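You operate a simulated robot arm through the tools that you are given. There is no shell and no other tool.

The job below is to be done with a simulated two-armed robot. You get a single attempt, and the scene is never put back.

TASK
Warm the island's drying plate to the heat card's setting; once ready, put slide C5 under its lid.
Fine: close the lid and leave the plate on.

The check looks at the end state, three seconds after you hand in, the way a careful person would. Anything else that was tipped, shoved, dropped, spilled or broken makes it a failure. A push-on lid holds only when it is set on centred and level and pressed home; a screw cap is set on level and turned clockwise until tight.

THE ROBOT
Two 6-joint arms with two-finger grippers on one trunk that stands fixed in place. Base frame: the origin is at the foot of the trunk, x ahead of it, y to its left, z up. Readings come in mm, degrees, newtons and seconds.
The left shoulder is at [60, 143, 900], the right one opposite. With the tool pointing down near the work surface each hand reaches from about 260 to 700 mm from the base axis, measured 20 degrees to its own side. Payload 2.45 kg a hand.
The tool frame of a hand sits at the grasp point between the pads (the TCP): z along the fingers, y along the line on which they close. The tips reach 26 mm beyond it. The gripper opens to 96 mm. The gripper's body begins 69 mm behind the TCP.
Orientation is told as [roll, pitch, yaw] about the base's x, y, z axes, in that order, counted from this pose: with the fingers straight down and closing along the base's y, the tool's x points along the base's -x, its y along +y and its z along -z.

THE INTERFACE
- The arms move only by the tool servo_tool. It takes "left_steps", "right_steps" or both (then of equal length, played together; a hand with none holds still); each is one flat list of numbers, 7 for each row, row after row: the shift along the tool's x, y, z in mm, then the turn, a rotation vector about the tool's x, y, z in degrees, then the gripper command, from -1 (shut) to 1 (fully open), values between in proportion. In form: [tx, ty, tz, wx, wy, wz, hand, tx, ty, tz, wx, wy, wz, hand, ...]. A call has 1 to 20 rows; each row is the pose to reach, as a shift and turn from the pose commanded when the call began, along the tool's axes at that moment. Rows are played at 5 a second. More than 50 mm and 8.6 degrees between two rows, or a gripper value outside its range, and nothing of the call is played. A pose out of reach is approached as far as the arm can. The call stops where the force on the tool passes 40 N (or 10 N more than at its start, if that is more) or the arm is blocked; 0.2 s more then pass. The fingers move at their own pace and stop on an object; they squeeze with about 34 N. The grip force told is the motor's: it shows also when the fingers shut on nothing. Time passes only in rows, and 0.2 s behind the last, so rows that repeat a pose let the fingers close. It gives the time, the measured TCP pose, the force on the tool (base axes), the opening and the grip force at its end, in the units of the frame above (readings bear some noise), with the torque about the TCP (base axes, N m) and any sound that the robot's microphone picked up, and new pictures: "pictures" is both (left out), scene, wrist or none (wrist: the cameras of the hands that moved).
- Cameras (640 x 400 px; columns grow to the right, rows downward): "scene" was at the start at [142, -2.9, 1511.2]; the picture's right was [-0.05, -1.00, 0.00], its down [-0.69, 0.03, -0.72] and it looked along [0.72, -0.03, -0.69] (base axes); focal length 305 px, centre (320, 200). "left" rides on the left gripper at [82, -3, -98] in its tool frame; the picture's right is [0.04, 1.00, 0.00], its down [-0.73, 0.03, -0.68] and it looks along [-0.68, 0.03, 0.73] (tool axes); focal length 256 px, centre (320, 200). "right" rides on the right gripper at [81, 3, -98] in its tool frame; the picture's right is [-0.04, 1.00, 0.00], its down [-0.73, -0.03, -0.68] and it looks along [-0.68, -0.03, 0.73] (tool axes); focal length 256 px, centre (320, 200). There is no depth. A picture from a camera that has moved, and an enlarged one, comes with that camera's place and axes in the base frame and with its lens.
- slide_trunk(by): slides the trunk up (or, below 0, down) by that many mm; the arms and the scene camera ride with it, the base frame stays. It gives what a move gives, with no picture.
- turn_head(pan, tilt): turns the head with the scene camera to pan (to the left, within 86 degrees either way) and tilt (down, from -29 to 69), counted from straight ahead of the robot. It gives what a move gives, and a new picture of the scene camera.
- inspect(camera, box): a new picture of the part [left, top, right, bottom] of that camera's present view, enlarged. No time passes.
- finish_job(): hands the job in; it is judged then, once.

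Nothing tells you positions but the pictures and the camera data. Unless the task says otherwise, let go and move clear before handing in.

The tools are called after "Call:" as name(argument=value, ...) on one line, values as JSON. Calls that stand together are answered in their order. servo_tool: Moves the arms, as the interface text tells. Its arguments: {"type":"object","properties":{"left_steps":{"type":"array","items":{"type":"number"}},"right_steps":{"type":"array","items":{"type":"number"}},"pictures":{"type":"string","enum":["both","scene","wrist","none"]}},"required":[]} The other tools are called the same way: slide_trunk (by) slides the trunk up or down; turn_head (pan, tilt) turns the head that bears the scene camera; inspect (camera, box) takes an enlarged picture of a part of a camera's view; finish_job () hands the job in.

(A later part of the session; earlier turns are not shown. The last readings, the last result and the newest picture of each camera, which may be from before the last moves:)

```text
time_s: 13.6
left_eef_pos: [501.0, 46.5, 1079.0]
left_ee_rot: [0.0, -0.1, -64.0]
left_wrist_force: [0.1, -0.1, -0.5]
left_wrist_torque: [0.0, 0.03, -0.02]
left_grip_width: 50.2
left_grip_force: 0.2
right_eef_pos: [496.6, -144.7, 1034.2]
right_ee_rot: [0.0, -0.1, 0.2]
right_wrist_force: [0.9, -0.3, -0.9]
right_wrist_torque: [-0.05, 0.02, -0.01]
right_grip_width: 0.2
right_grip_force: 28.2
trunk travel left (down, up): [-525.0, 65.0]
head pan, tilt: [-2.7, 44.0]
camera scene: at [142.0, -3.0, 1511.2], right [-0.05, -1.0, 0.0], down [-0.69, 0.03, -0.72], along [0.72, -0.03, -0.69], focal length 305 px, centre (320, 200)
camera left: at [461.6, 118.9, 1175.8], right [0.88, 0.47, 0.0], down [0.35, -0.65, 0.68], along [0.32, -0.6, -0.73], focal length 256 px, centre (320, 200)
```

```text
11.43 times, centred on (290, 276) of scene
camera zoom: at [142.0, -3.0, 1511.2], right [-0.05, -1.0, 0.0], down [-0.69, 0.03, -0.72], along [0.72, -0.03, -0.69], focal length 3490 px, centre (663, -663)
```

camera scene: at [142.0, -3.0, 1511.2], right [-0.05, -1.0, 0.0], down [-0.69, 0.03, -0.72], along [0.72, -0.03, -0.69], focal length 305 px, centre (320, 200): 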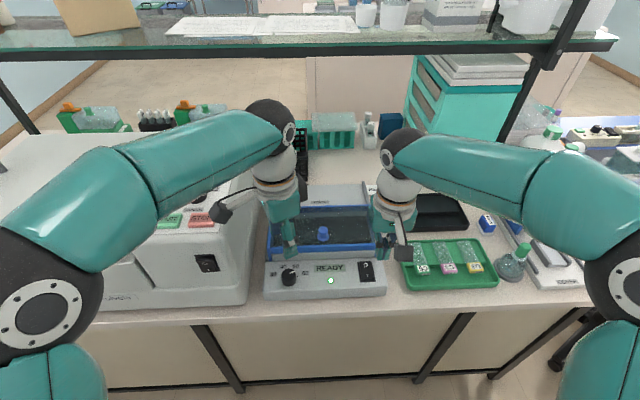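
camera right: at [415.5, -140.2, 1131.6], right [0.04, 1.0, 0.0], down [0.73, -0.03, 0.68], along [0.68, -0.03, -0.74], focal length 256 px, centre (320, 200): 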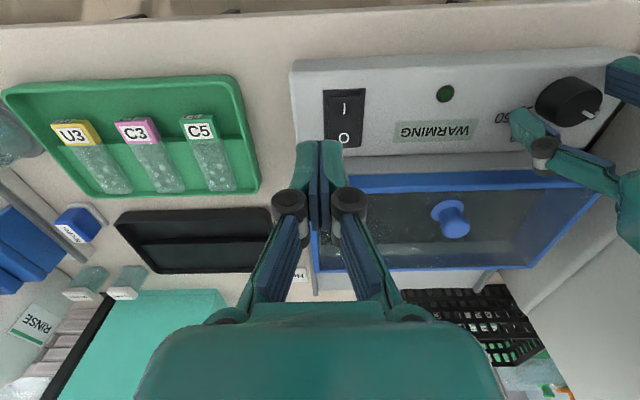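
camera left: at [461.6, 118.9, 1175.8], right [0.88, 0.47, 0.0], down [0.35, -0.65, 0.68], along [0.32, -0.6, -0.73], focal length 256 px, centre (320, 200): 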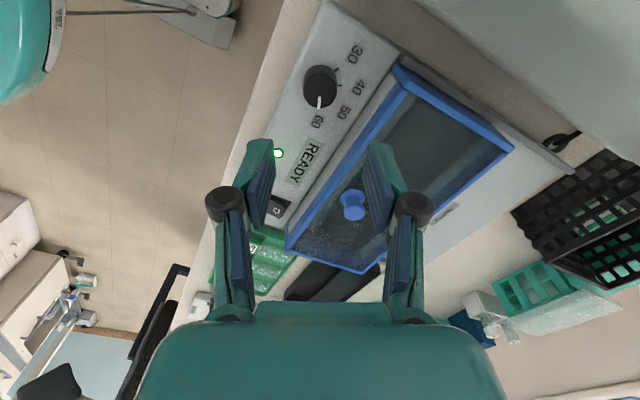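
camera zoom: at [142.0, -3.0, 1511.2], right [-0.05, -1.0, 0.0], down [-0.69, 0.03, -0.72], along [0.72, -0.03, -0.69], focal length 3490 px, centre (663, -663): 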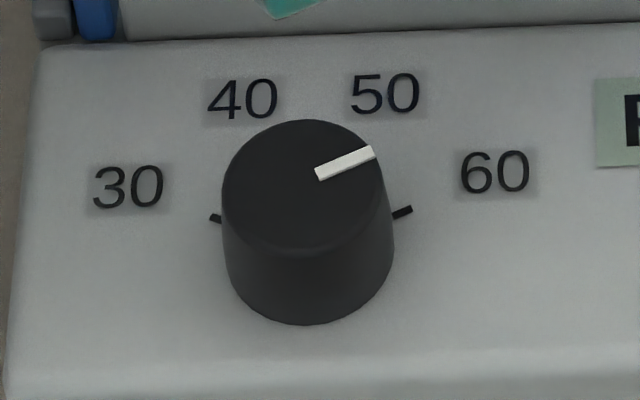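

Pointer lines up with the 60 tick and READY shows. Now I study the lid to learn how it opens.

Call:
inspect(camera="left", box=[270, 50, 580, 290])

Call:
inspect(camera="scene", box=[250, 170, 400, 270])

Call:
servo_tool(left_steps=[10, 0, -10, 0, 0, -8, 0.05, 20, 0, -20, 0, 0, -16, 0.05, 30, 10, -30, 0, 0, -24, 0.05, 30, 20, -50, 0, 0, -32, 0.05], right_steps=[0, -45, 0, 0, 0, 0, -1, 0, -90, 0, 0, 0, 0, -1, 0, -90, 0, 0, 0, 8, -1, 0, -90, 0, 0, 0, 16, -1])

```text
1.67 times, centred on (425, 170) of left
camera zoom: at [461.6, 118.9, 1175.8], right [0.88, 0.47, 0.0], down [0.35, -0.65, 0.68], along [0.32, -0.6, -0.73], focal length 427 px, centre (145, 250)
```

zoom: 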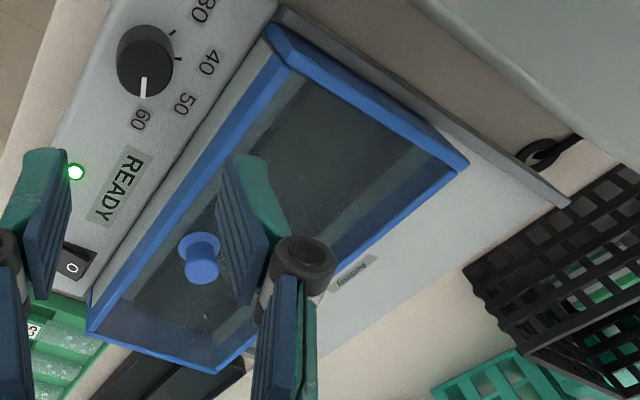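

```text
4.00 times, centred on (325, 220) of scene
camera zoom: at [142.0, -3.0, 1511.2], right [-0.05, -1.0, 0.0], down [-0.69, 0.03, -0.72], along [0.72, -0.03, -0.69], focal length 1222 px, centre (300, 120)
```

zoom: 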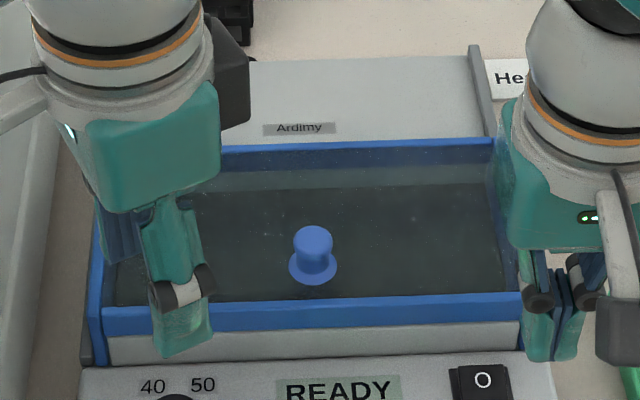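

```text
time_s: 14.6
left_eef_pos: [503.9, 82.5, 1128.1]
left_ee_rot: [-0.1, 0.0, -31.8]
left_wrist_force: [0.5, 0.0, 0.0]
left_wrist_torque: [0.01, -0.03, -0.02]
left_grip_width: 50.3
left_grip_force: 0.0
right_eef_pos: [495.0, -234.2, 1033.6]
right_ee_rot: [0.0, 0.0, -16.0]
right_wrist_force: [-0.1, -0.4, 0.0]
right_wrist_torque: [-0.01, 0.03, 0.0]
right_grip_width: 0.1
right_grip_force: 28.8
trunk travel left (down, up): [-525.0, 65.0]
head pan, tilt: [-2.7, 44.0]
camera scene: at [142.2, -3.3, 1511.2], right [-0.05, -1.0, 0.0], down [-0.69, 0.03, -0.72], along [0.72, -0.03, -0.69], focal length 305 px, centre (320, 200)
camera right: at [418.1, -208.1, 1130.9], right [0.31, 0.95, 0.0], down [0.7, -0.23, 0.68], along [0.64, -0.21, -0.73], focal length 256 px, centre (320, 200)
camera left: at [432.4, 122.3, 1224.5], right [0.49, 0.87, 0.0], down [0.64, -0.36, 0.68], along [0.59, -0.34, -0.73], focal length 256 px, centre (320, 200)
```

scene: 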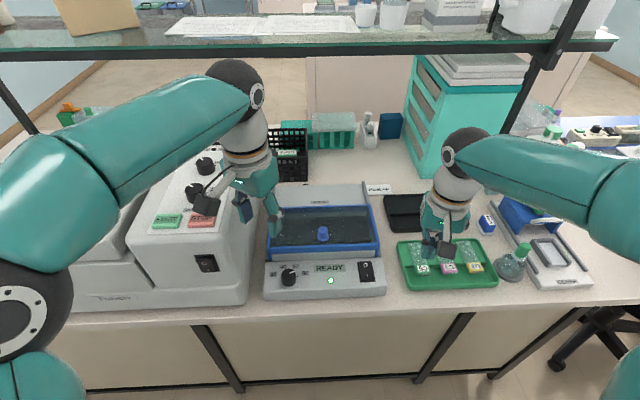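
right: 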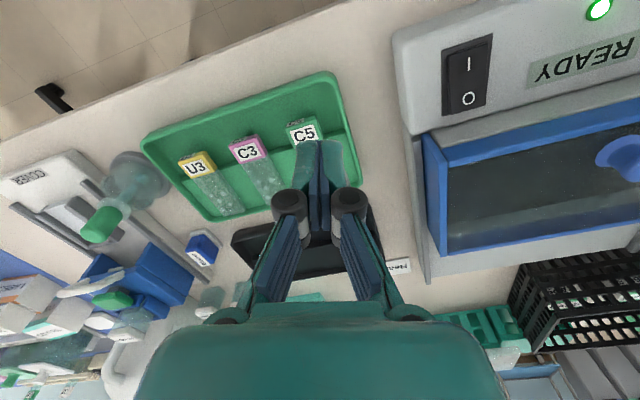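
left: 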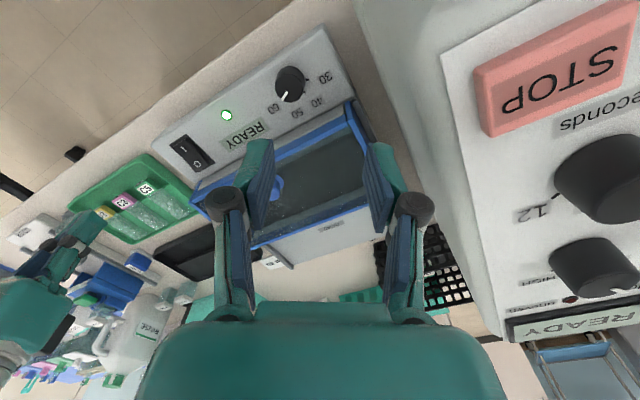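

Call:
inspect(camera="scene", box=[250, 175, 400, 305])

Call:
inspect(camera="right", box=[385, 20, 640, 290])

Call:
inspect(camera="left", box=[180, 80, 420, 290])

```text
3.08 times, centred on (325, 240) of scene
camera zoom: at [142.2, -3.3, 1511.2], right [-0.05, -1.0, 0.0], down [-0.69, 0.03, -0.72], along [0.72, -0.03, -0.69], focal length 940 px, centre (305, 77)
```

zoom: 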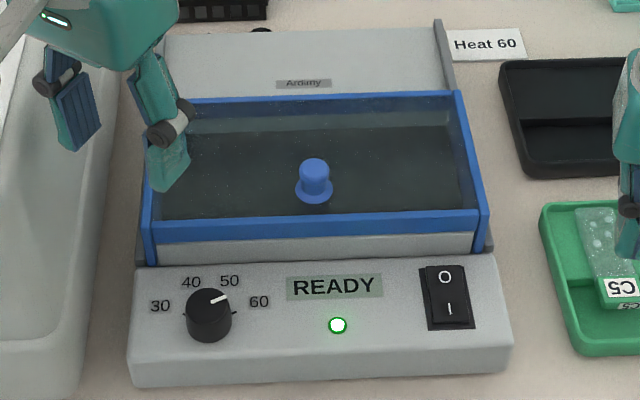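

```text
1.48 times, centred on (512, 155) of right
camera zoom: at [418.1, -208.1, 1130.9], right [0.31, 0.95, 0.0], down [0.7, -0.23, 0.68], along [0.64, -0.21, -0.73], focal length 379 px, centre (35, 267)
```

zoom: 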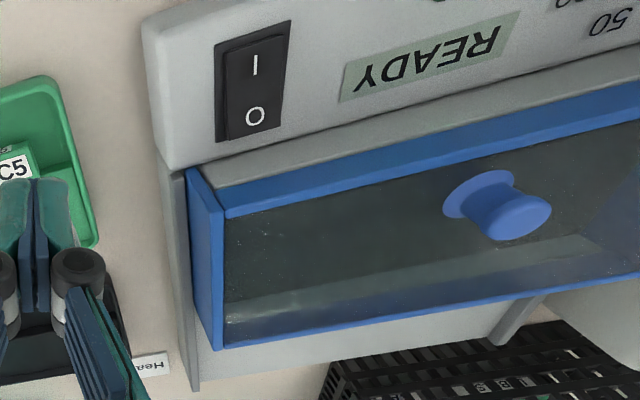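

```text
1.90 times, centred on (300, 185) of left
camera zoom: at [432.4, 122.3, 1224.5], right [0.49, 0.87, 0.0], down [0.64, -0.36, 0.68], along [0.59, -0.34, -0.73], focal length 488 px, centre (358, 229)
```

zoom: 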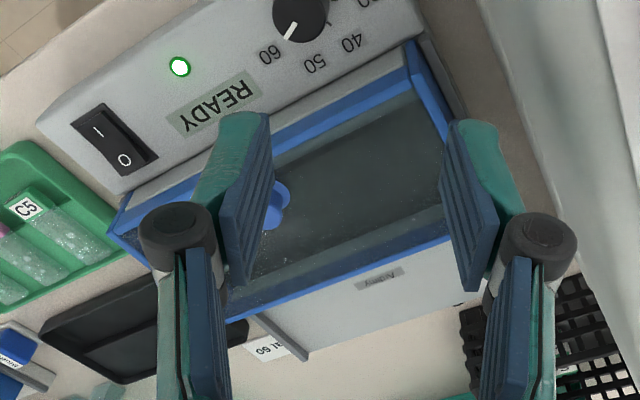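

The lid looks like a glass-topped frame between side rails, with an equally long bare deck behind it, which suggests it slides back; the knob is at about (586, −31), glass z≈966. Before touching it I'll look at its side from the right hand's camera.

Call:
servo_tool(right_steps=[-5, 1.4, 4, 0, 0, -8.4, -0.5, -10, 3, 8, 0, 0, -16.8, -0.5, -15, 4, 12, 0, 0, -25.2, -0.5, -20, 5.5, 16, 0, 0, -33.6, -0.5, -25, 7, 20, 0, 0, -42, -0.5, -30, 8.5, 24, 0, 0, -50.4, -0.5, -35, 10, 28, 0, 0, -58.8, -0.5, -40, 11.5, 30, 0, 0, -67.2, -0.5, -43, 12.4, 33, 0, 0, -75.6, -0.5], pictures="wrist")

Call:
inspect(camera="right", box=[200, 60, 520, 260])

```text
time_s: 16.6
left_eef_pos: [504.1, 82.3, 1126.5]
left_ee_rot: [-0.1, -0.1, -31.9]
left_wrist_force: [-0.2, 0.5, -0.5]
left_wrist_torque: [-0.02, 0.02, 0.0]
left_grip_width: 50.5
left_grip_force: 0.0
right_eef_pos: [542.4, -236.2, 999.6]
right_ee_rot: [0.2, 0.0, 59.8]
right_wrist_force: [0.6, 0.4, -0.2]
right_wrist_torque: [0.03, -0.02, 0.03]
right_grip_width: 24.1
right_grip_force: 0.1
trunk travel left (down, up): [-525.0, 65.0]
head pan, tilt: [-2.7, 44.0]
camera right: at [498.6, -303.6, 1098.1], right [-0.84, 0.54, 0.0], down [0.4, 0.62, 0.68], along [0.36, 0.57, -0.73], focal length 256 px, centre (320, 200)
```

right: 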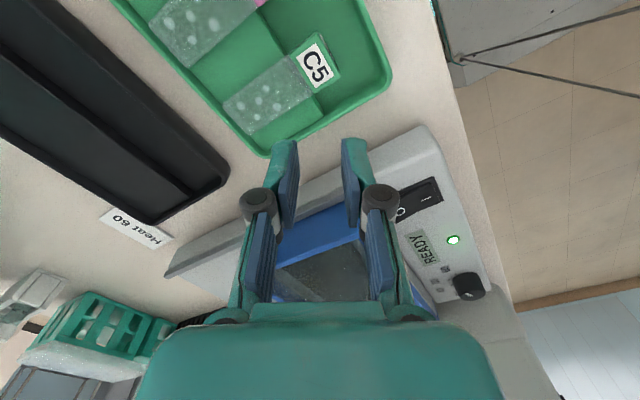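

```text
2.00 times, centred on (360, 160) of right
camera zoom: at [498.6, -303.6, 1098.1], right [-0.84, 0.54, 0.0], down [0.4, 0.62, 0.68], along [0.36, 0.57, -0.73], focal length 512 px, centre (240, 280)
```

zoom: 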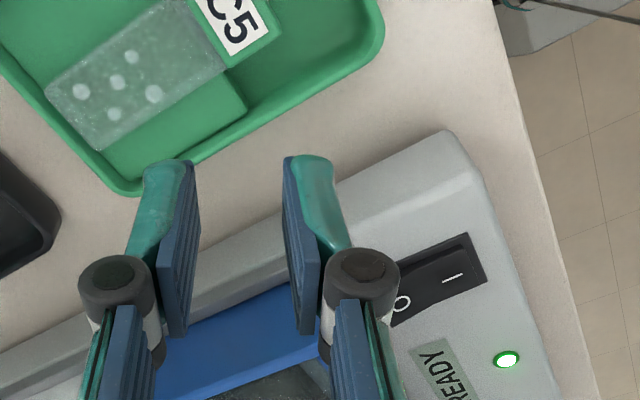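

Call:
servo_tool(right_steps=[0, 0, -5, 0, -8, 0, -0.5, 0, 0, -10, 0, -16, 0, -0.5, 0, 0, -15, 0, -24, 0, -0.5, 0, 0, -20, 0, -32, 0, -0.5], pictures="wrist")

Call:
inspect(camera="right", box=[160, 60, 520, 285])

```text
time_s: 17.6
left_eef_pos: [503.3, 82.3, 1127.1]
left_ee_rot: [-0.1, 0.0, -31.9]
left_wrist_force: [0.4, 0.0, 0.1]
left_wrist_torque: [-0.01, -0.01, 0.0]
left_grip_width: 50.5
left_grip_force: 0.0
right_eef_pos: [540.2, -233.9, 1019.2]
right_ee_rot: [0.1, -32.1, 59.7]
right_wrist_force: [0.2, 0.7, 1.0]
right_wrist_torque: [0.01, 0.01, 0.0]
right_grip_width: 24.0
right_grip_force: 0.0
trunk travel left (down, up): [-525.0, 65.0]
head pan, tilt: [-2.7, 44.0]
camera right: at [476.9, -337.1, 1058.8], right [-0.85, 0.53, 0.02], down [0.16, 0.21, 0.96], along [0.51, 0.82, -0.26], focal length 256 px, centre (320, 200)
```

right: 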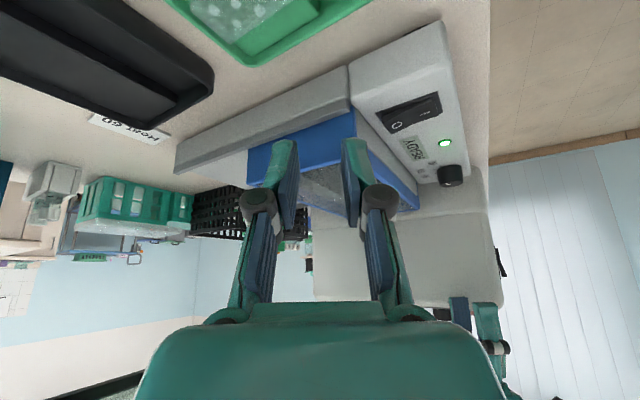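

```text
1.78 times, centred on (340, 172) of right
camera zoom: at [476.9, -337.1, 1058.8], right [-0.85, 0.53, 0.02], down [0.16, 0.21, 0.96], along [0.51, 0.82, -0.26], focal length 455 px, centre (284, 249)
```

zoom: 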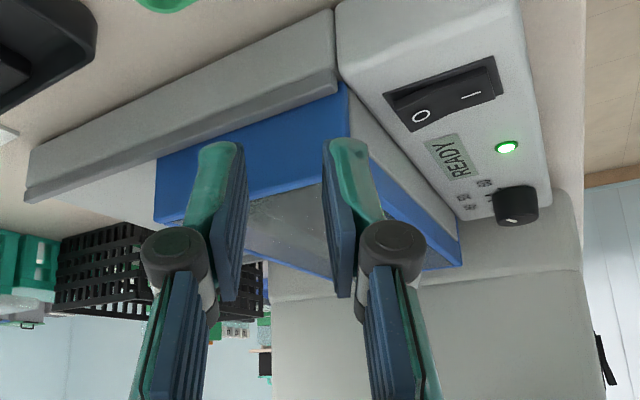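

The side view shows a blue frame standing between low gray rails with no hinge, so it slides back. I'll level the right hand and bring the left hand to above the lid knob.

Call:
servo_tool(left_steps=[-32, -13, 10, 0, 0, -8, 0.0, -65, -26, 25, 0, 0, -16, 0.0, -97, -39, 45, 0, 0, -24, 0.0, -130, -52, 60, 0, 0, -32, 0.0], right_steps=[0, 0, 0, 0, 8, 0, -0.5, 0, 0, 0, 0, 16, 0, -0.5, 0, 0, 0, 0, 24, 0, -0.5, 0, 0, 0, 0, 32, 0, -0.5], pictures="none")

Call:
servo_tool(left_steps=[0, 0, 0, 0, -7.5, 0, 0, 0, 0, 0, 0, -15, 0, 0, 0, 0, 0, 0, -22.5, 0, 0, 0, 0, 0, 0, -30, 0, 0, 0, 0, 0, 0, -30, 0, 0, 0, 0, 0, 0, -30, 0, 0, 0, 0, 0, 0, -30, 0, 0, 0, 0, 0, 0, -30, 0, 0], right_steps=[0, 0, 0, 0, 0, 7.5, -0.5, 0, 0, 0, 0, 0, 15, -0.5, 0, 0, 0, 0, 0, 22.5, -0.5, 0, 0, 0, 0, 0, 30, -0.3, 0, 0, 0, 0, 0, 37.5, -0.2, 0, 0, 0, 0, 0, 45, 0, 0, 0, 0, 0, 0, 52.5, 0, 0, 0, 0, 0, 0, 60, 0])

Call:
inspect(camera="left", box=[200, 80, 440, 300])

Call:
inspect(camera="scene", box=[255, 170, 395, 270])

```text
time_s: 18.6
left_eef_pos: [588.6, -34.1, 1066.6]
left_ee_rot: [-0.1, 0.2, 0.1]
left_wrist_force: [1.0, -0.3, 0.3]
left_wrist_torque: [0.0, 0.04, -0.02]
left_grip_width: 47.9
left_grip_force: 0.0
right_eef_pos: [542.3, -235.6, 1018.9]
right_ee_rot: [0.1, 0.3, 59.6]
right_wrist_force: [0.8, -1.0, 0.1]
right_wrist_torque: [0.02, 0.0, -0.02]
right_grip_width: 24.2
right_grip_force: 0.0
trunk travel left (down, up): [-525.0, 65.0]
head pan, tilt: [-2.7, 44.0]
```

```text
time_s: 20.4
left_eef_pos: [586.2, -30.6, 1068.1]
left_ee_rot: [-0.1, -30.0, 0.1]
left_wrist_force: [-0.5, -0.1, -0.3]
left_wrist_torque: [-0.03, 0.01, 0.02]
left_grip_width: 48.1
left_grip_force: 0.0
right_eef_pos: [541.0, -232.5, 1020.4]
right_ee_rot: [0.0, 0.0, -0.5]
right_wrist_force: [-0.2, -0.2, -0.7]
right_wrist_torque: [-0.01, -0.01, 0.02]
right_grip_width: 48.0
right_grip_force: 0.2
trunk travel left (down, up): [-525.0, 65.0]
head pan, tilt: [-2.7, 44.0]
camera scene: at [142.2, -2.9, 1511.2], right [-0.05, -1.0, 0.0], down [-0.69, 0.03, -0.72], along [0.72, -0.03, -0.69], focal length 305 px, centre (320, 200)
camera right: at [459.3, -229.5, 1118.4], right [0.05, 1.0, 0.0], down [0.73, -0.04, 0.68], along [0.68, -0.03, -0.73], focal length 256 px, centre (320, 200)
camera left: at [466.4, -34.6, 1110.8], right [-0.04, 1.0, -0.02], down [0.3, 0.03, 0.95], along [0.95, 0.03, -0.3], focal length 256 px, centre (320, 200)
```

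scene: 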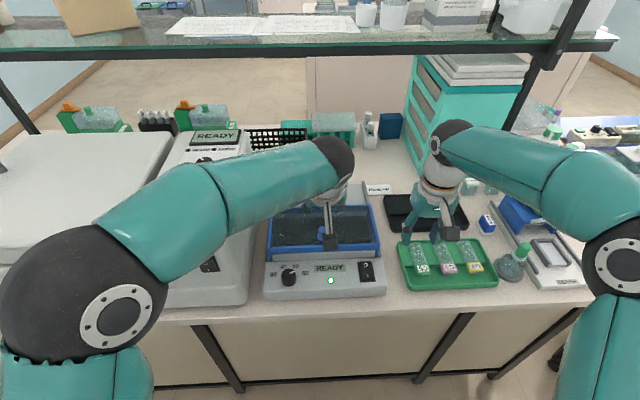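
right: 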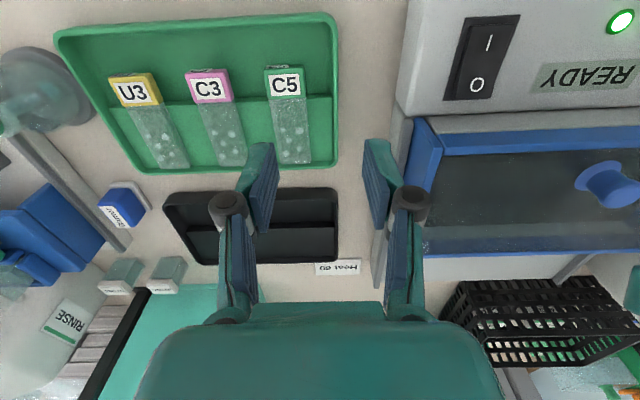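
left: 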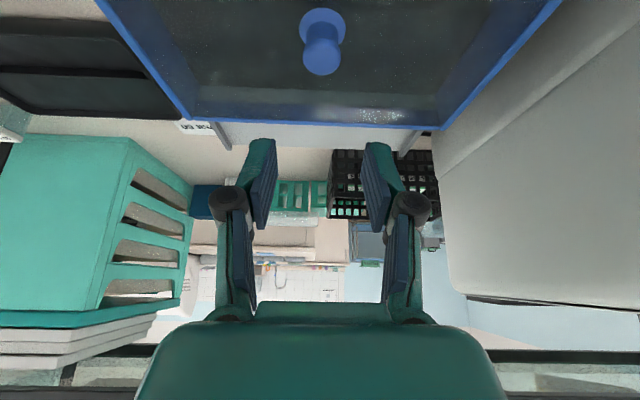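

```text
1.82 times, centred on (320, 190) of left
camera zoom: at [466.4, -34.6, 1110.8], right [-0.04, 1.0, -0.02], down [0.3, 0.03, 0.95], along [0.95, 0.03, -0.3], focal length 465 px, centre (320, 218)
```

zoom: 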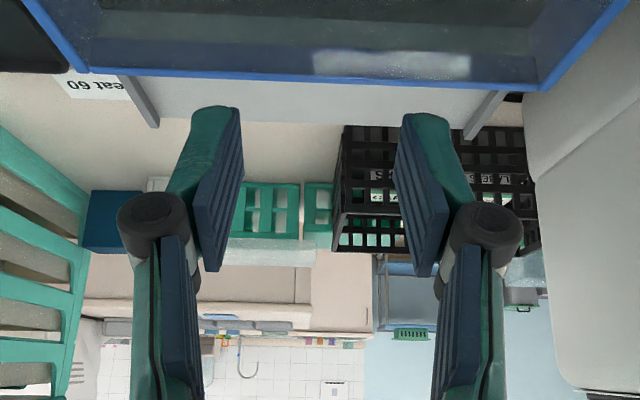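

```text
4.00 times, centred on (325, 220) of scene
camera zoom: at [142.2, -2.9, 1511.2], right [-0.05, -1.0, 0.0], down [-0.69, 0.03, -0.72], along [0.72, -0.03, -0.69], focal length 1222 px, centre (300, 120)
```

zoom: 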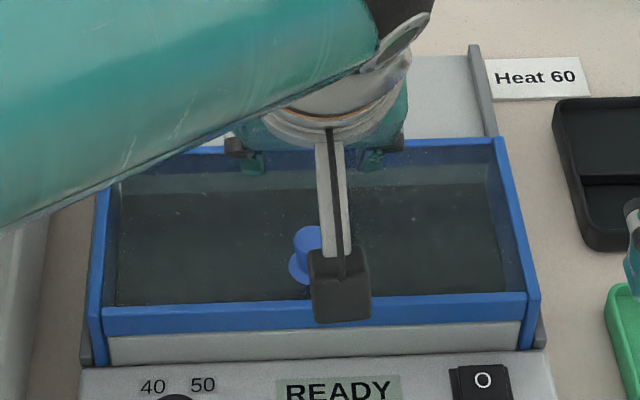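

The left camera puts the knob at about (583, −31.5), top z≈990. I lower the tilted left hand over it and close on it.

Call:
servo_tool(left_steps=[9, -1, 14, 0, 0, 0, 0, 18, -1, 29, 0, 0, 0, 0, 27.5, -1, 43, 0, 0, 0, 0, 36, -1, 57, 0, 0, 0, 0], pictures="both")

Call:
inspect(camera="left", box=[220, 60, 420, 220])

Call:
inspect(camera="right", box=[480, 100, 640, 260])

```text
time_s: 21.4
left_eef_pos: [583.9, -31.2, 997.3]
left_ee_rot: [0.0, -30.0, 0.1]
left_wrist_force: [0.1, -0.5, 0.2]
left_wrist_torque: [0.0, -0.05, -0.01]
left_grip_width: 48.1
left_grip_force: 0.1
right_eef_pos: [541.3, -233.9, 1020.9]
right_ee_rot: [0.1, 0.2, -0.3]
right_wrist_force: [-0.5, -1.0, -0.7]
right_wrist_torque: [0.01, 0.05, 0.01]
right_grip_width: 47.9
right_grip_force: 0.1
trunk travel left (down, up): [-525.0, 65.0]
head pan, tilt: [-2.7, 44.0]
camera scene: at [142.8, -3.1, 1511.2], right [-0.05, -1.0, 0.0], down [-0.69, 0.03, -0.72], along [0.72, -0.03, -0.69], focal length 305 px, centre (320, 200)
camera left: at [464.2, -34.4, 1041.7], right [-0.04, 1.0, -0.02], down [0.3, 0.03, 0.95], along [0.95, 0.03, -0.3], focal length 256 px, centre (320, 200)
```

scene: 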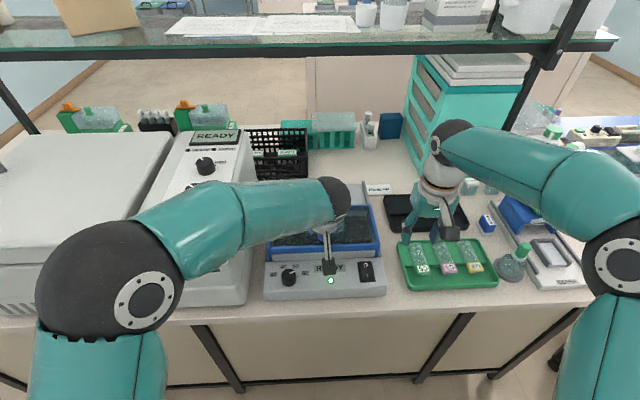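
left: 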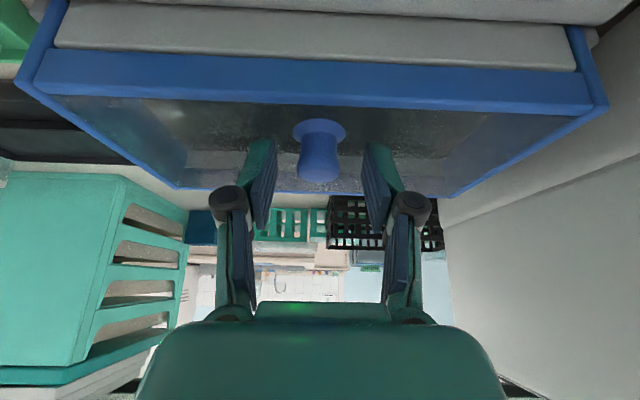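

```text
2.50 times, centred on (320, 140) of left
camera zoom: at [464.2, -34.4, 1041.7], right [-0.04, 1.0, -0.02], down [0.3, 0.03, 0.95], along [0.95, 0.03, -0.3], focal length 640 px, centre (320, 350)
```

zoom: 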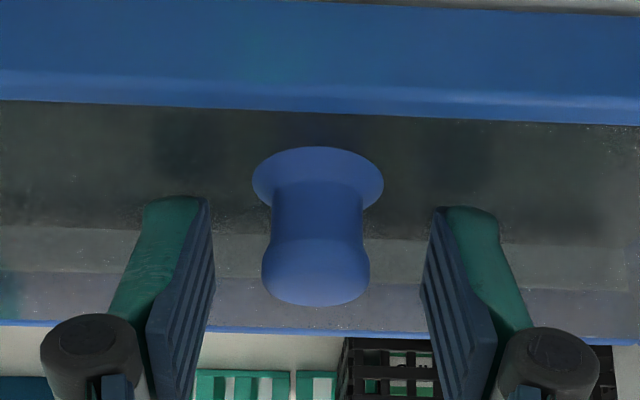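

```text
2.50 times, centred on (560, 180) of right
camera zoom: at [459.7, -229.7, 1118.2], right [0.05, 1.0, 0.0], down [0.73, -0.03, 0.68], along [0.68, -0.03, -0.73], focal length 640 px, centre (-280, 250)
```

zoom: 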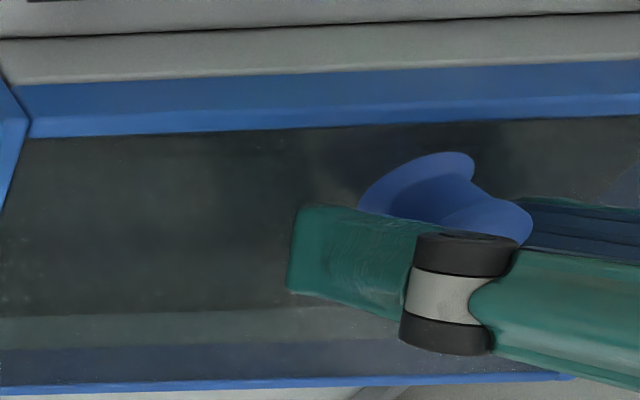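

Knob is between the fingers; I shift 4 mm back to centre the pads and close.

Call:
servo_tool(left_steps=[4, 0, -1, 0, 0, 0, 0, 4, 0, -1, 0, 0, 0, -1, 4, 0, -1, 0, 0, 0, -1, 4, 0, -1, 0, 0, 0, -1], pictures="wrist")

Call:
inspect(camera="left", box=[220, 60, 420, 220])

```text
time_s: 22.4
left_eef_pos: [580.0, -30.5, 1000.5]
left_ee_rot: [-0.3, -30.3, 0.2]
left_wrist_force: [0.9, -1.9, 18.2]
left_wrist_torque: [0.24, 0.21, -0.12]
left_grip_width: 19.6
left_grip_force: 44.6
right_eef_pos: [539.4, -233.9, 1020.6]
right_ee_rot: [0.0, 0.0, -0.3]
right_wrist_force: [0.2, 0.1, -0.5]
right_wrist_torque: [0.01, -0.02, 0.01]
right_grip_width: 48.1
right_grip_force: 0.1
trunk travel left (down, up): [-525.0, 65.0]
head pan, tilt: [-2.7, 44.0]
camera left: at [459.5, -35.2, 1043.1], right [-0.03, 1.0, -0.02], down [0.29, 0.03, 0.96], along [0.96, 0.03, -0.29], focal length 256 px, centre (320, 200)
```

left: 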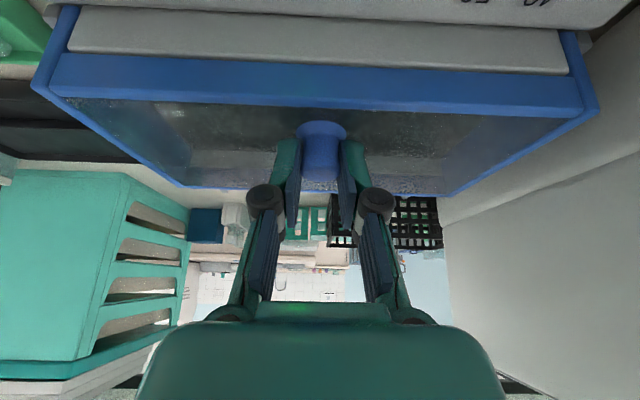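

```text
2.50 times, centred on (320, 140) of left
camera zoom: at [459.5, -35.2, 1043.1], right [-0.03, 1.0, -0.02], down [0.29, 0.03, 0.96], along [0.96, 0.03, -0.29], focal length 640 px, centre (320, 350)
```

zoom: 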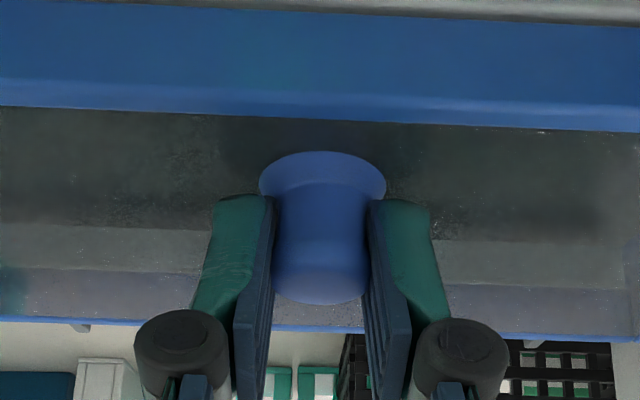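

Gripped, with some downward load; I ease up 1.5 mm and try a small 5 mm slide to the rear, watching the force.

Call:
servo_tool(left_steps=[-0.75, 0, -1.3, 0, 0, 0, -1, -1.6, 0, -0.8, 0, 0, 0, -1, -2.5, 0, -0.3, 0, 0, 0, -1, -4.2, 0, 0.7, 0, 0, 0, -1, -5.1, 0, 1.2, 0, 0, 0, -1], pictures="both")

Call:
inspect(camera="left", box=[220, 0, 420, 220])

Call:
inspect(camera="scene", box=[255, 170, 395, 305])

```text
time_s: 23.6
left_eef_pos: [583.3, -32.0, 1000.8]
left_ee_rot: [-0.1, -30.1, 0.2]
left_wrist_force: [-1.9, -2.4, 18.1]
left_wrist_torque: [0.15, 0.48, -0.27]
left_grip_width: 19.1
left_grip_force: 44.7
right_eef_pos: [540.7, -233.5, 1020.4]
right_ee_rot: [-0.1, -0.2, -0.4]
right_wrist_force: [0.2, -0.8, -0.1]
right_wrist_torque: [0.01, 0.0, 0.0]
right_grip_width: 47.4
right_grip_force: 0.2
trunk travel left (down, up): [-525.0, 65.0]
head pan, tilt: [-2.7, 44.0]
camera scene: at [140.2, -3.2, 1511.5], right [-0.05, -1.0, 0.0], down [-0.69, 0.03, -0.72], along [0.72, -0.03, -0.69], focal length 305 px, centre (320, 200)
camera left: at [464.1, -35.6, 1043.6], right [-0.04, 1.0, -0.02], down [0.29, 0.03, 0.96], along [0.96, 0.03, -0.29], focal length 256 px, centre (320, 200)
```

scene: 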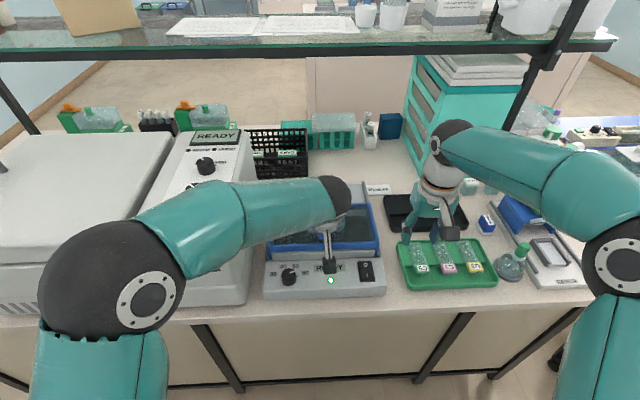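
left: 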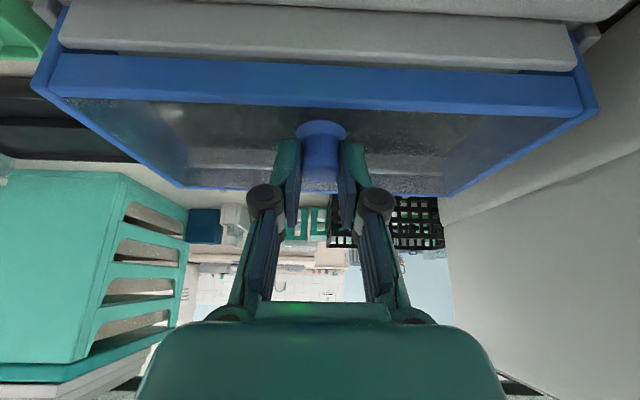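

```text
1.82 times, centred on (320, 110) of left
camera zoom: at [464.1, -35.6, 1043.6], right [-0.04, 1.0, -0.02], down [0.29, 0.03, 0.96], along [0.96, 0.03, -0.29], focal length 465 px, centre (320, 364)
```

zoom: 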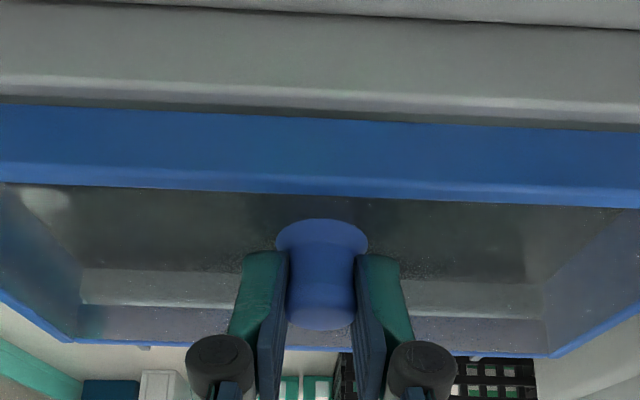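

```text
2.96 times, centred on (325, 238) of scene
camera zoom: at [140.2, -3.2, 1511.5], right [-0.05, -1.0, 0.0], down [-0.69, 0.03, -0.72], along [0.72, -0.03, -0.69], focal length 905 px, centre (305, 89)
```

zoom: 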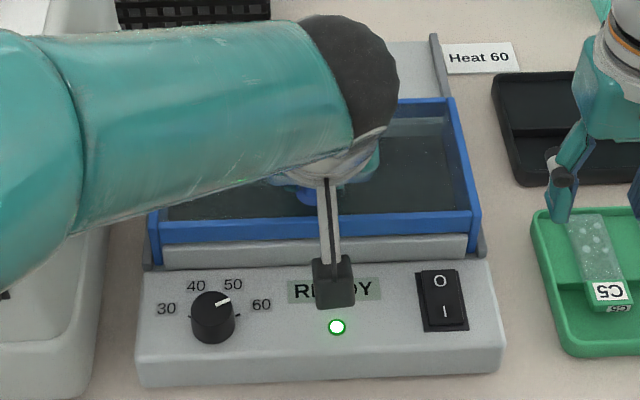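

The lid slides (a gap opened behind the front wall) at about 2 N. I continue sliding it back another 90 mm, easing the downward load.

Call:
servo_tool(left_steps=[-8.8, 0, 2.8, 0, 0, 0, -1, -16.6, 0, 7.3, 0, 0, 0, -1, -24.4, 0, 11.8, 0, 0, 0, -1, -32.2, 0, 16.3, 0, 0, 0, -1, -40, 0, 20.8, 0, 0, 0, -1, -47.8, 0, 25.3, 0, 0, 0, -1, -55.6, 0, 29.8, 0, 0, 0, -1, -63.4, 0, 34.3, 0, 0, 0, -1, -71.2, 0, 38.8, 0, 0, 0, -1, -79, 0, 43.3, 0, 0, 0, -1], pictures="both")

Call:
inspect(camera="scene", box=[255, 170, 395, 305])

Call:
inspect(camera="right", box=[380, 50, 640, 300])

```text
time_s: 25.8
left_eef_pos: [674.0, -31.8, 1000.1]
left_ee_rot: [-0.2, -29.9, 0.1]
left_wrist_force: [-0.5, -5.3, -0.4]
left_wrist_torque: [0.05, 0.76, 0.03]
left_grip_width: 19.3
left_grip_force: 44.4
right_eef_pos: [541.6, -235.3, 1020.2]
right_ee_rot: [0.0, 0.0, -0.3]
right_wrist_force: [0.0, -0.9, 0.4]
right_wrist_torque: [0.01, 0.02, -0.01]
right_grip_width: 48.1
right_grip_force: 0.1
trunk travel left (down, up): [-525.0, 65.0]
head pan, tilt: [-2.7, 44.0]
camera scene: at [142.6, -3.7, 1511.2], right [-0.05, -1.0, 0.0], down [-0.69, 0.03, -0.72], along [0.72, -0.03, -0.69], focal length 305 px, centre (320, 200)
camera left: at [554.3, -35.4, 1044.2], right [-0.04, 1.0, -0.02], down [0.3, 0.03, 0.95], along [0.95, 0.03, -0.3], focal length 256 px, centre (320, 200)
```

scene: 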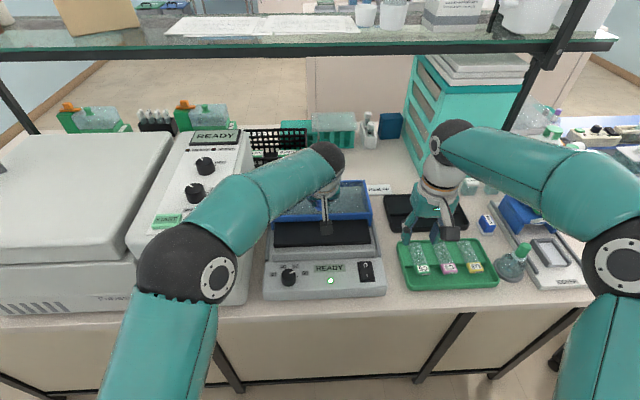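
left: 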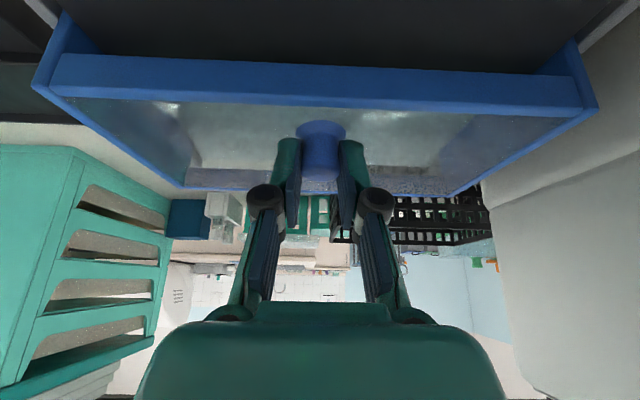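

```text
2.96 times, centred on (325, 238) of scene
camera zoom: at [142.6, -3.7, 1511.2], right [-0.05, -1.0, 0.0], down [-0.69, 0.03, -0.72], along [0.72, -0.03, -0.69], focal length 905 px, centre (305, 89)
```

zoom: 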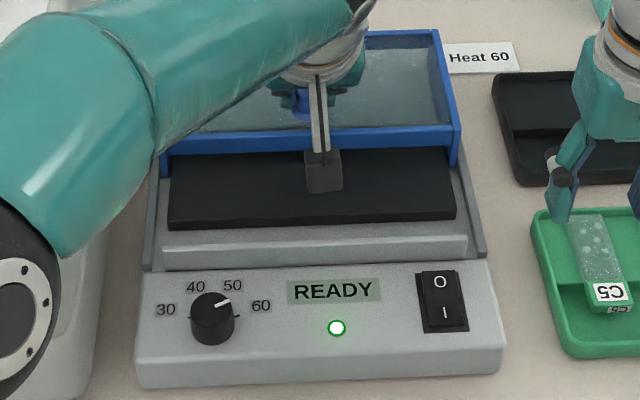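

```text
1.60 times, centred on (510, 175) of right
camera zoom: at [459.6, -230.2, 1118.1], right [0.05, 1.0, 0.0], down [0.73, -0.03, 0.68], along [0.68, -0.03, -0.73], focal length 410 px, centre (16, 240)
```

zoom: 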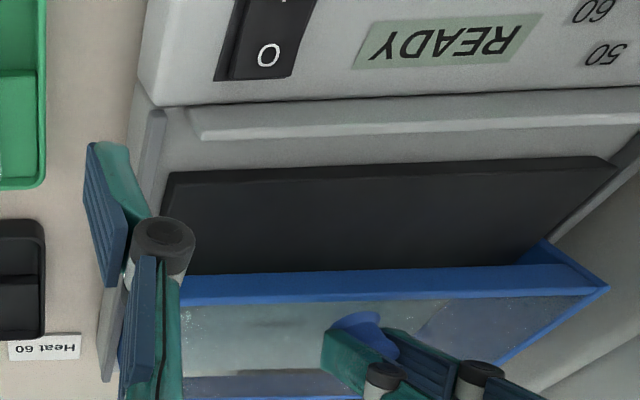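

The lid has slid about 94 mm and the black plate is exposed, with a trough in front of it. I'll nudge the lid a little further for clearance, watching the force.

Call:
servo_tool(left_steps=[-2.6, 0, 1.5, 0, 0, 0, -1, -5.2, 0, 3, 0, 0, 0, -1, -7.8, 0, 4.5, 0, 0, 0, -1, -7.8, 0, 4.5, 0, 0, 0, -1], pictures="none")

```text
time_s: 26.8
left_eef_pos: [683.9, -32.5, 1002.1]
left_ee_rot: [0.0, -30.0, 0.1]
left_wrist_force: [-0.1, -13.3, -1.4]
left_wrist_torque: [-0.13, 0.52, 0.0]
left_grip_width: 19.4
left_grip_force: 44.7
right_eef_pos: [540.6, -233.9, 1020.0]
right_ee_rot: [0.0, 0.1, -0.4]
right_wrist_force: [-0.2, -1.2, 0.4]
right_wrist_torque: [-0.02, -0.03, -0.02]
right_grip_width: 48.0
right_grip_force: 0.0
trunk travel left (down, up): [-525.0, 65.0]
head pan, tilt: [-2.7, 44.0]
```

Lid now about 104 mm open. I release the knob and retreat the left hand up and back to the left.

Call:
servo_tool(left_steps=[0, -1, 0, 0, 0, 0, 0, 0, -1, 0, 0, 0, 0, 0.1, -15, -1, -26, 0, 0, 0, 0.1, -30, -1, -52, 0, 0, 0, 0.1, -3, 28, -81, 0, 0, 0, 0.1, 22, 55, -111, 0, 0, 0, 0.1, 48, 82, -140, 0, 0, 0, 0.1, 75, 110, -170, 0, 0, 0, 0.1], pictures="scene")

Call:
inspect(camera="scene", box=[255, 170, 395, 305])

Call:
inspect(camera="right", box=[220, 30, 360, 180])

```text
time_s: 28.6
left_eef_pos: [535.0, 80.6, 1109.7]
left_ee_rot: [-0.2, -30.2, 0.3]
left_wrist_force: [-0.2, 0.1, -0.5]
left_wrist_torque: [0.01, 0.01, 0.04]
left_grip_width: 52.9
left_grip_force: 0.0
right_eef_pos: [540.1, -232.5, 1022.0]
right_ee_rot: [0.1, 0.0, -0.3]
right_wrist_force: [-0.5, -0.3, -0.1]
right_wrist_torque: [0.0, -0.05, 0.01]
right_grip_width: 48.2
right_grip_force: 0.1
trunk travel left (down, up): [-525.0, 65.0]
head pan, tilt: [-2.7, 44.0]
camera scene: at [140.6, -2.2, 1511.4], right [-0.05, -1.0, 0.0], down [-0.69, 0.03, -0.72], along [0.72, -0.03, -0.69], focal length 305 px, centre (320, 200)
```

scene: 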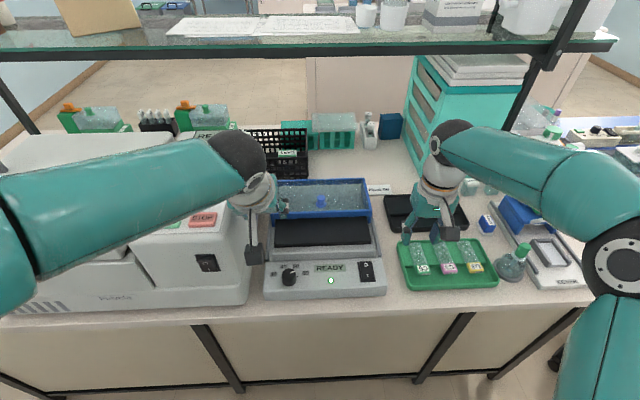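

```text
2.96 times, centred on (325, 238) of scene
camera zoom: at [140.6, -2.2, 1511.4], right [-0.05, -1.0, 0.0], down [-0.69, 0.03, -0.72], along [0.72, -0.03, -0.69], focal length 905 px, centre (305, 89)
```

zoom: 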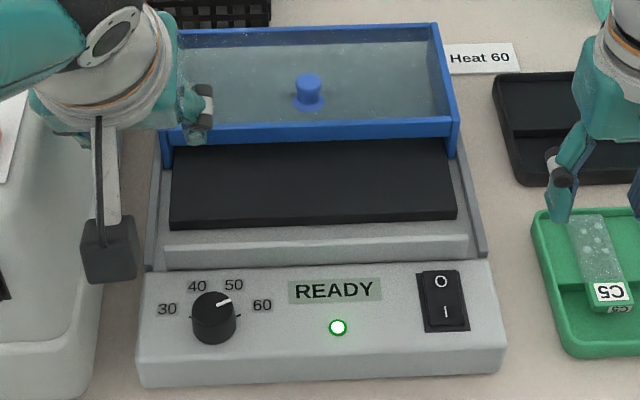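

```text
2.67 times, centred on (290, 105) of right
camera zoom: at [458.2, -229.0, 1119.1], right [0.05, 1.0, 0.0], down [0.73, -0.03, 0.68], along [0.68, -0.03, -0.73], focal length 683 px, centre (400, 453)
```

zoom: 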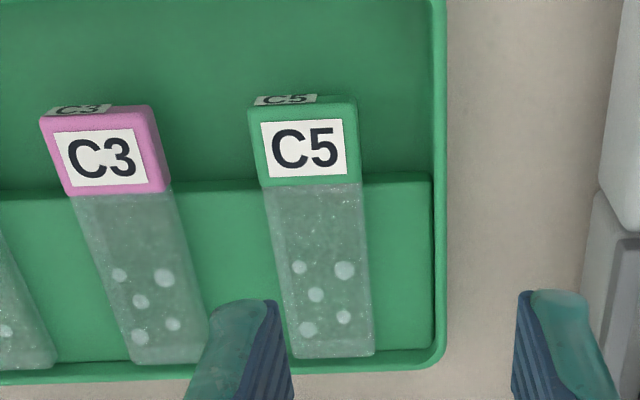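

Call:
servo_tool(right_steps=[8, 40, 0, 0, 0, 0, 0, 16, 80, 0, 0, 0, 0, 0, 25, 125, 0, 0, 0, 0, 0], pictures="wrist")

Call:
inspect(camera="right", box=[200, 40, 480, 240])

Call:
inspect(camera="right", box=[210, 100, 340, 220])

```text
time_s: 29.4
left_eef_pos: [535.2, 80.9, 1110.1]
left_ee_rot: [-0.2, -30.0, 0.2]
left_wrist_force: [0.7, 0.9, 0.1]
left_wrist_torque: [-0.03, 0.03, 0.0]
left_grip_width: 52.6
left_grip_force: 0.1
right_eef_pos: [514.5, -111.5, 1021.5]
right_ee_rot: [0.0, 0.1, -0.4]
right_wrist_force: [-0.6, 0.3, 0.4]
right_wrist_torque: [-0.02, 0.0, -0.02]
right_grip_width: 48.2
right_grip_force: 0.1
trunk travel left (down, up): [-525.0, 65.0]
head pan, tilt: [-2.7, 44.0]
camera right: at [434.7, -106.8, 1118.8], right [0.05, 1.0, 0.0], down [0.73, -0.03, 0.68], along [0.68, -0.03, -0.73], focal length 256 px, centre (320, 200)
```

right: 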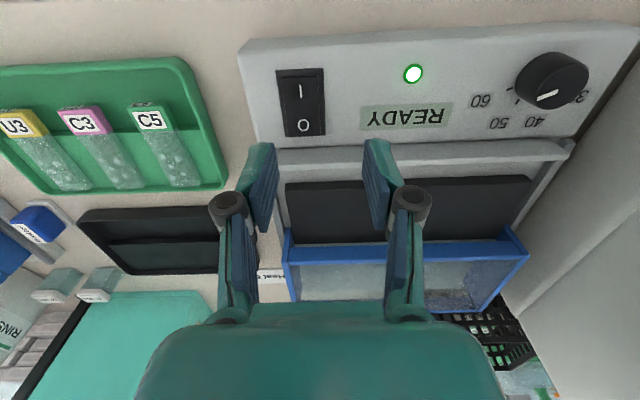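

```text
2.00 times, centred on (340, 140) of right
camera zoom: at [434.7, -106.8, 1118.8], right [0.05, 1.0, 0.0], down [0.73, -0.03, 0.68], along [0.68, -0.03, -0.73], focal length 512 px, centre (280, 320)
```

zoom: 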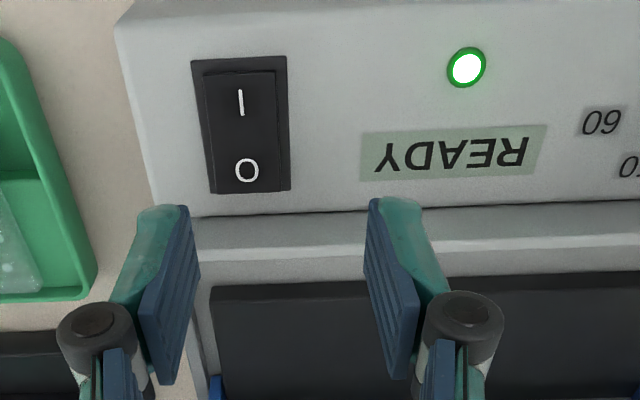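

```text
3.33 times, centred on (275, 160) of right
camera zoom: at [434.7, -106.8, 1118.8], right [0.05, 1.0, 0.0], down [0.73, -0.03, 0.68], along [0.68, -0.03, -0.73], focal length 853 px, centre (470, 333)
```

zoom: 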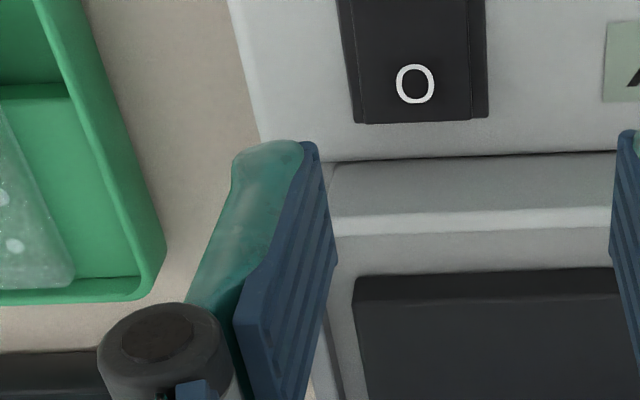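

The plate's top is about z 936 with its front edge at x≈592 and a trough about 26 mm deep in x before it. Before grasping, I want a low side view of slide C5's label block.

Call:
servo_tool(right_steps=[2, -7, 0, 0, 0, 7.5, 0, 4, -14, 0, 0, 0, 15, 0, 6, -21, 0, 0, 0, 22.5, 0, 8, -28, 0, 0, 0, 30, 0, 10, -35, 0, 0, 0, 37.5, 0, 12, -42, 0, 0, 0, 45, 0, 13, -50, 0, 0, 0, 52.5, 0, 14, -58, 0, 0, 0, 60, 0], pictures="none")

Call:
servo_tool(right_steps=[0, 0, 0, 0, -8, 0, 0, 0, 0, 0, 0, -16, 0, 0, 0, 0, 5, 0, -24, 0, 0, 0, 0, 10, 0, -32, 0, 0], pictures="wrist")

Call:
inspect(camera="right", box=[240, 70, 400, 170])

```text
time_s: 31.2
left_eef_pos: [535.6, 79.4, 1109.5]
left_ee_rot: [-0.1, -29.9, 0.1]
left_wrist_force: [-0.3, -1.3, 0.6]
left_wrist_torque: [-0.04, 0.01, 0.0]
left_grip_width: 53.0
left_grip_force: 0.0
right_eef_pos: [502.1, -167.5, 1020.7]
right_ee_rot: [0.0, 0.0, -60.5]
right_wrist_force: [0.2, 0.2, 0.3]
right_wrist_torque: [0.03, 0.01, 0.0]
right_grip_width: 47.9
right_grip_force: 0.0
trunk travel left (down, up): [-525.0, 65.0]
head pan, tilt: [-2.7, 44.0]
```

```text
time_s: 32.2
left_eef_pos: [535.4, 79.6, 1109.9]
left_ee_rot: [-0.2, -30.0, 0.2]
left_wrist_force: [1.1, 0.1, 1.5]
left_wrist_torque: [-0.01, 0.02, -0.01]
left_grip_width: 52.9
left_grip_force: 0.0
right_eef_pos: [503.1, -167.1, 1009.4]
right_ee_rot: [0.1, -32.1, -60.4]
right_wrist_force: [-1.1, 0.0, 0.4]
right_wrist_torque: [-0.02, 0.03, 0.0]
right_grip_width: 47.9
right_grip_force: 0.0
trunk travel left (down, up): [-525.0, 65.0]
head pan, tilt: [-2.7, 44.0]
camera right: at [445.8, -59.6, 1049.5], right [0.89, 0.46, 0.02], down [0.1, -0.24, 0.97], along [0.45, -0.85, -0.26], focal length 256 px, centre (320, 200)
```

right: 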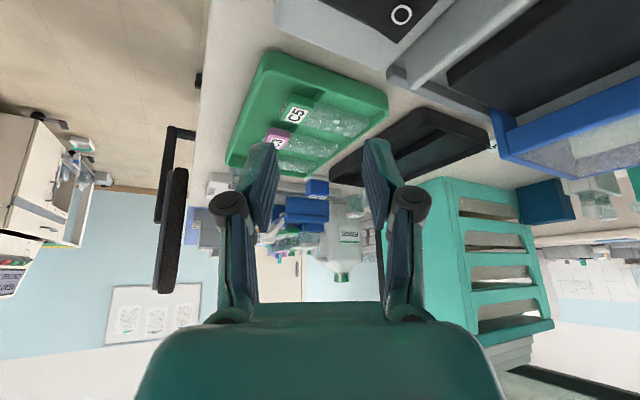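

```text
4.00 times, centred on (320, 120) of right
camera zoom: at [445.8, -59.6, 1049.5], right [0.89, 0.46, 0.02], down [0.1, -0.24, 0.97], along [0.45, -0.85, -0.26], focal length 1024 px, centre (320, 520)
```

zoom: 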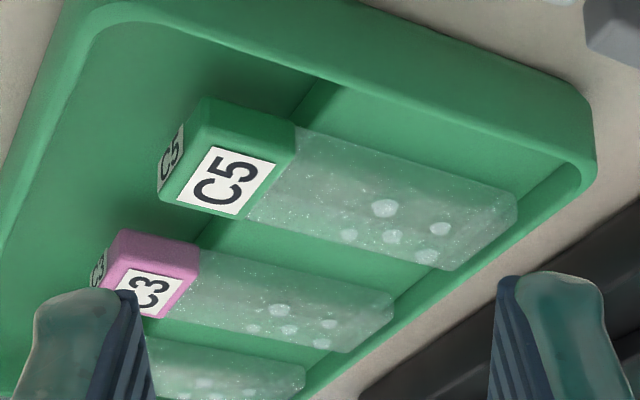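

Call:
inspect(camera="right", box=[275, 88, 375, 142])

```text
6.40 times, centred on (325, 115) of right
camera zoom: at [445.8, -59.6, 1049.5], right [0.89, 0.46, 0.02], down [0.1, -0.24, 0.97], along [0.45, -0.85, -0.26], focal length 1638 px, centre (288, 744)
```

zoom: 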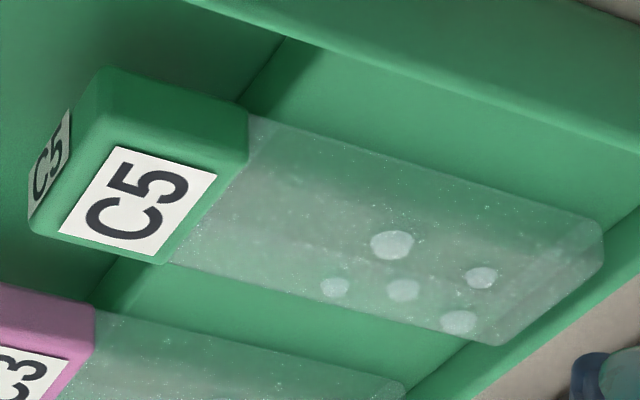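

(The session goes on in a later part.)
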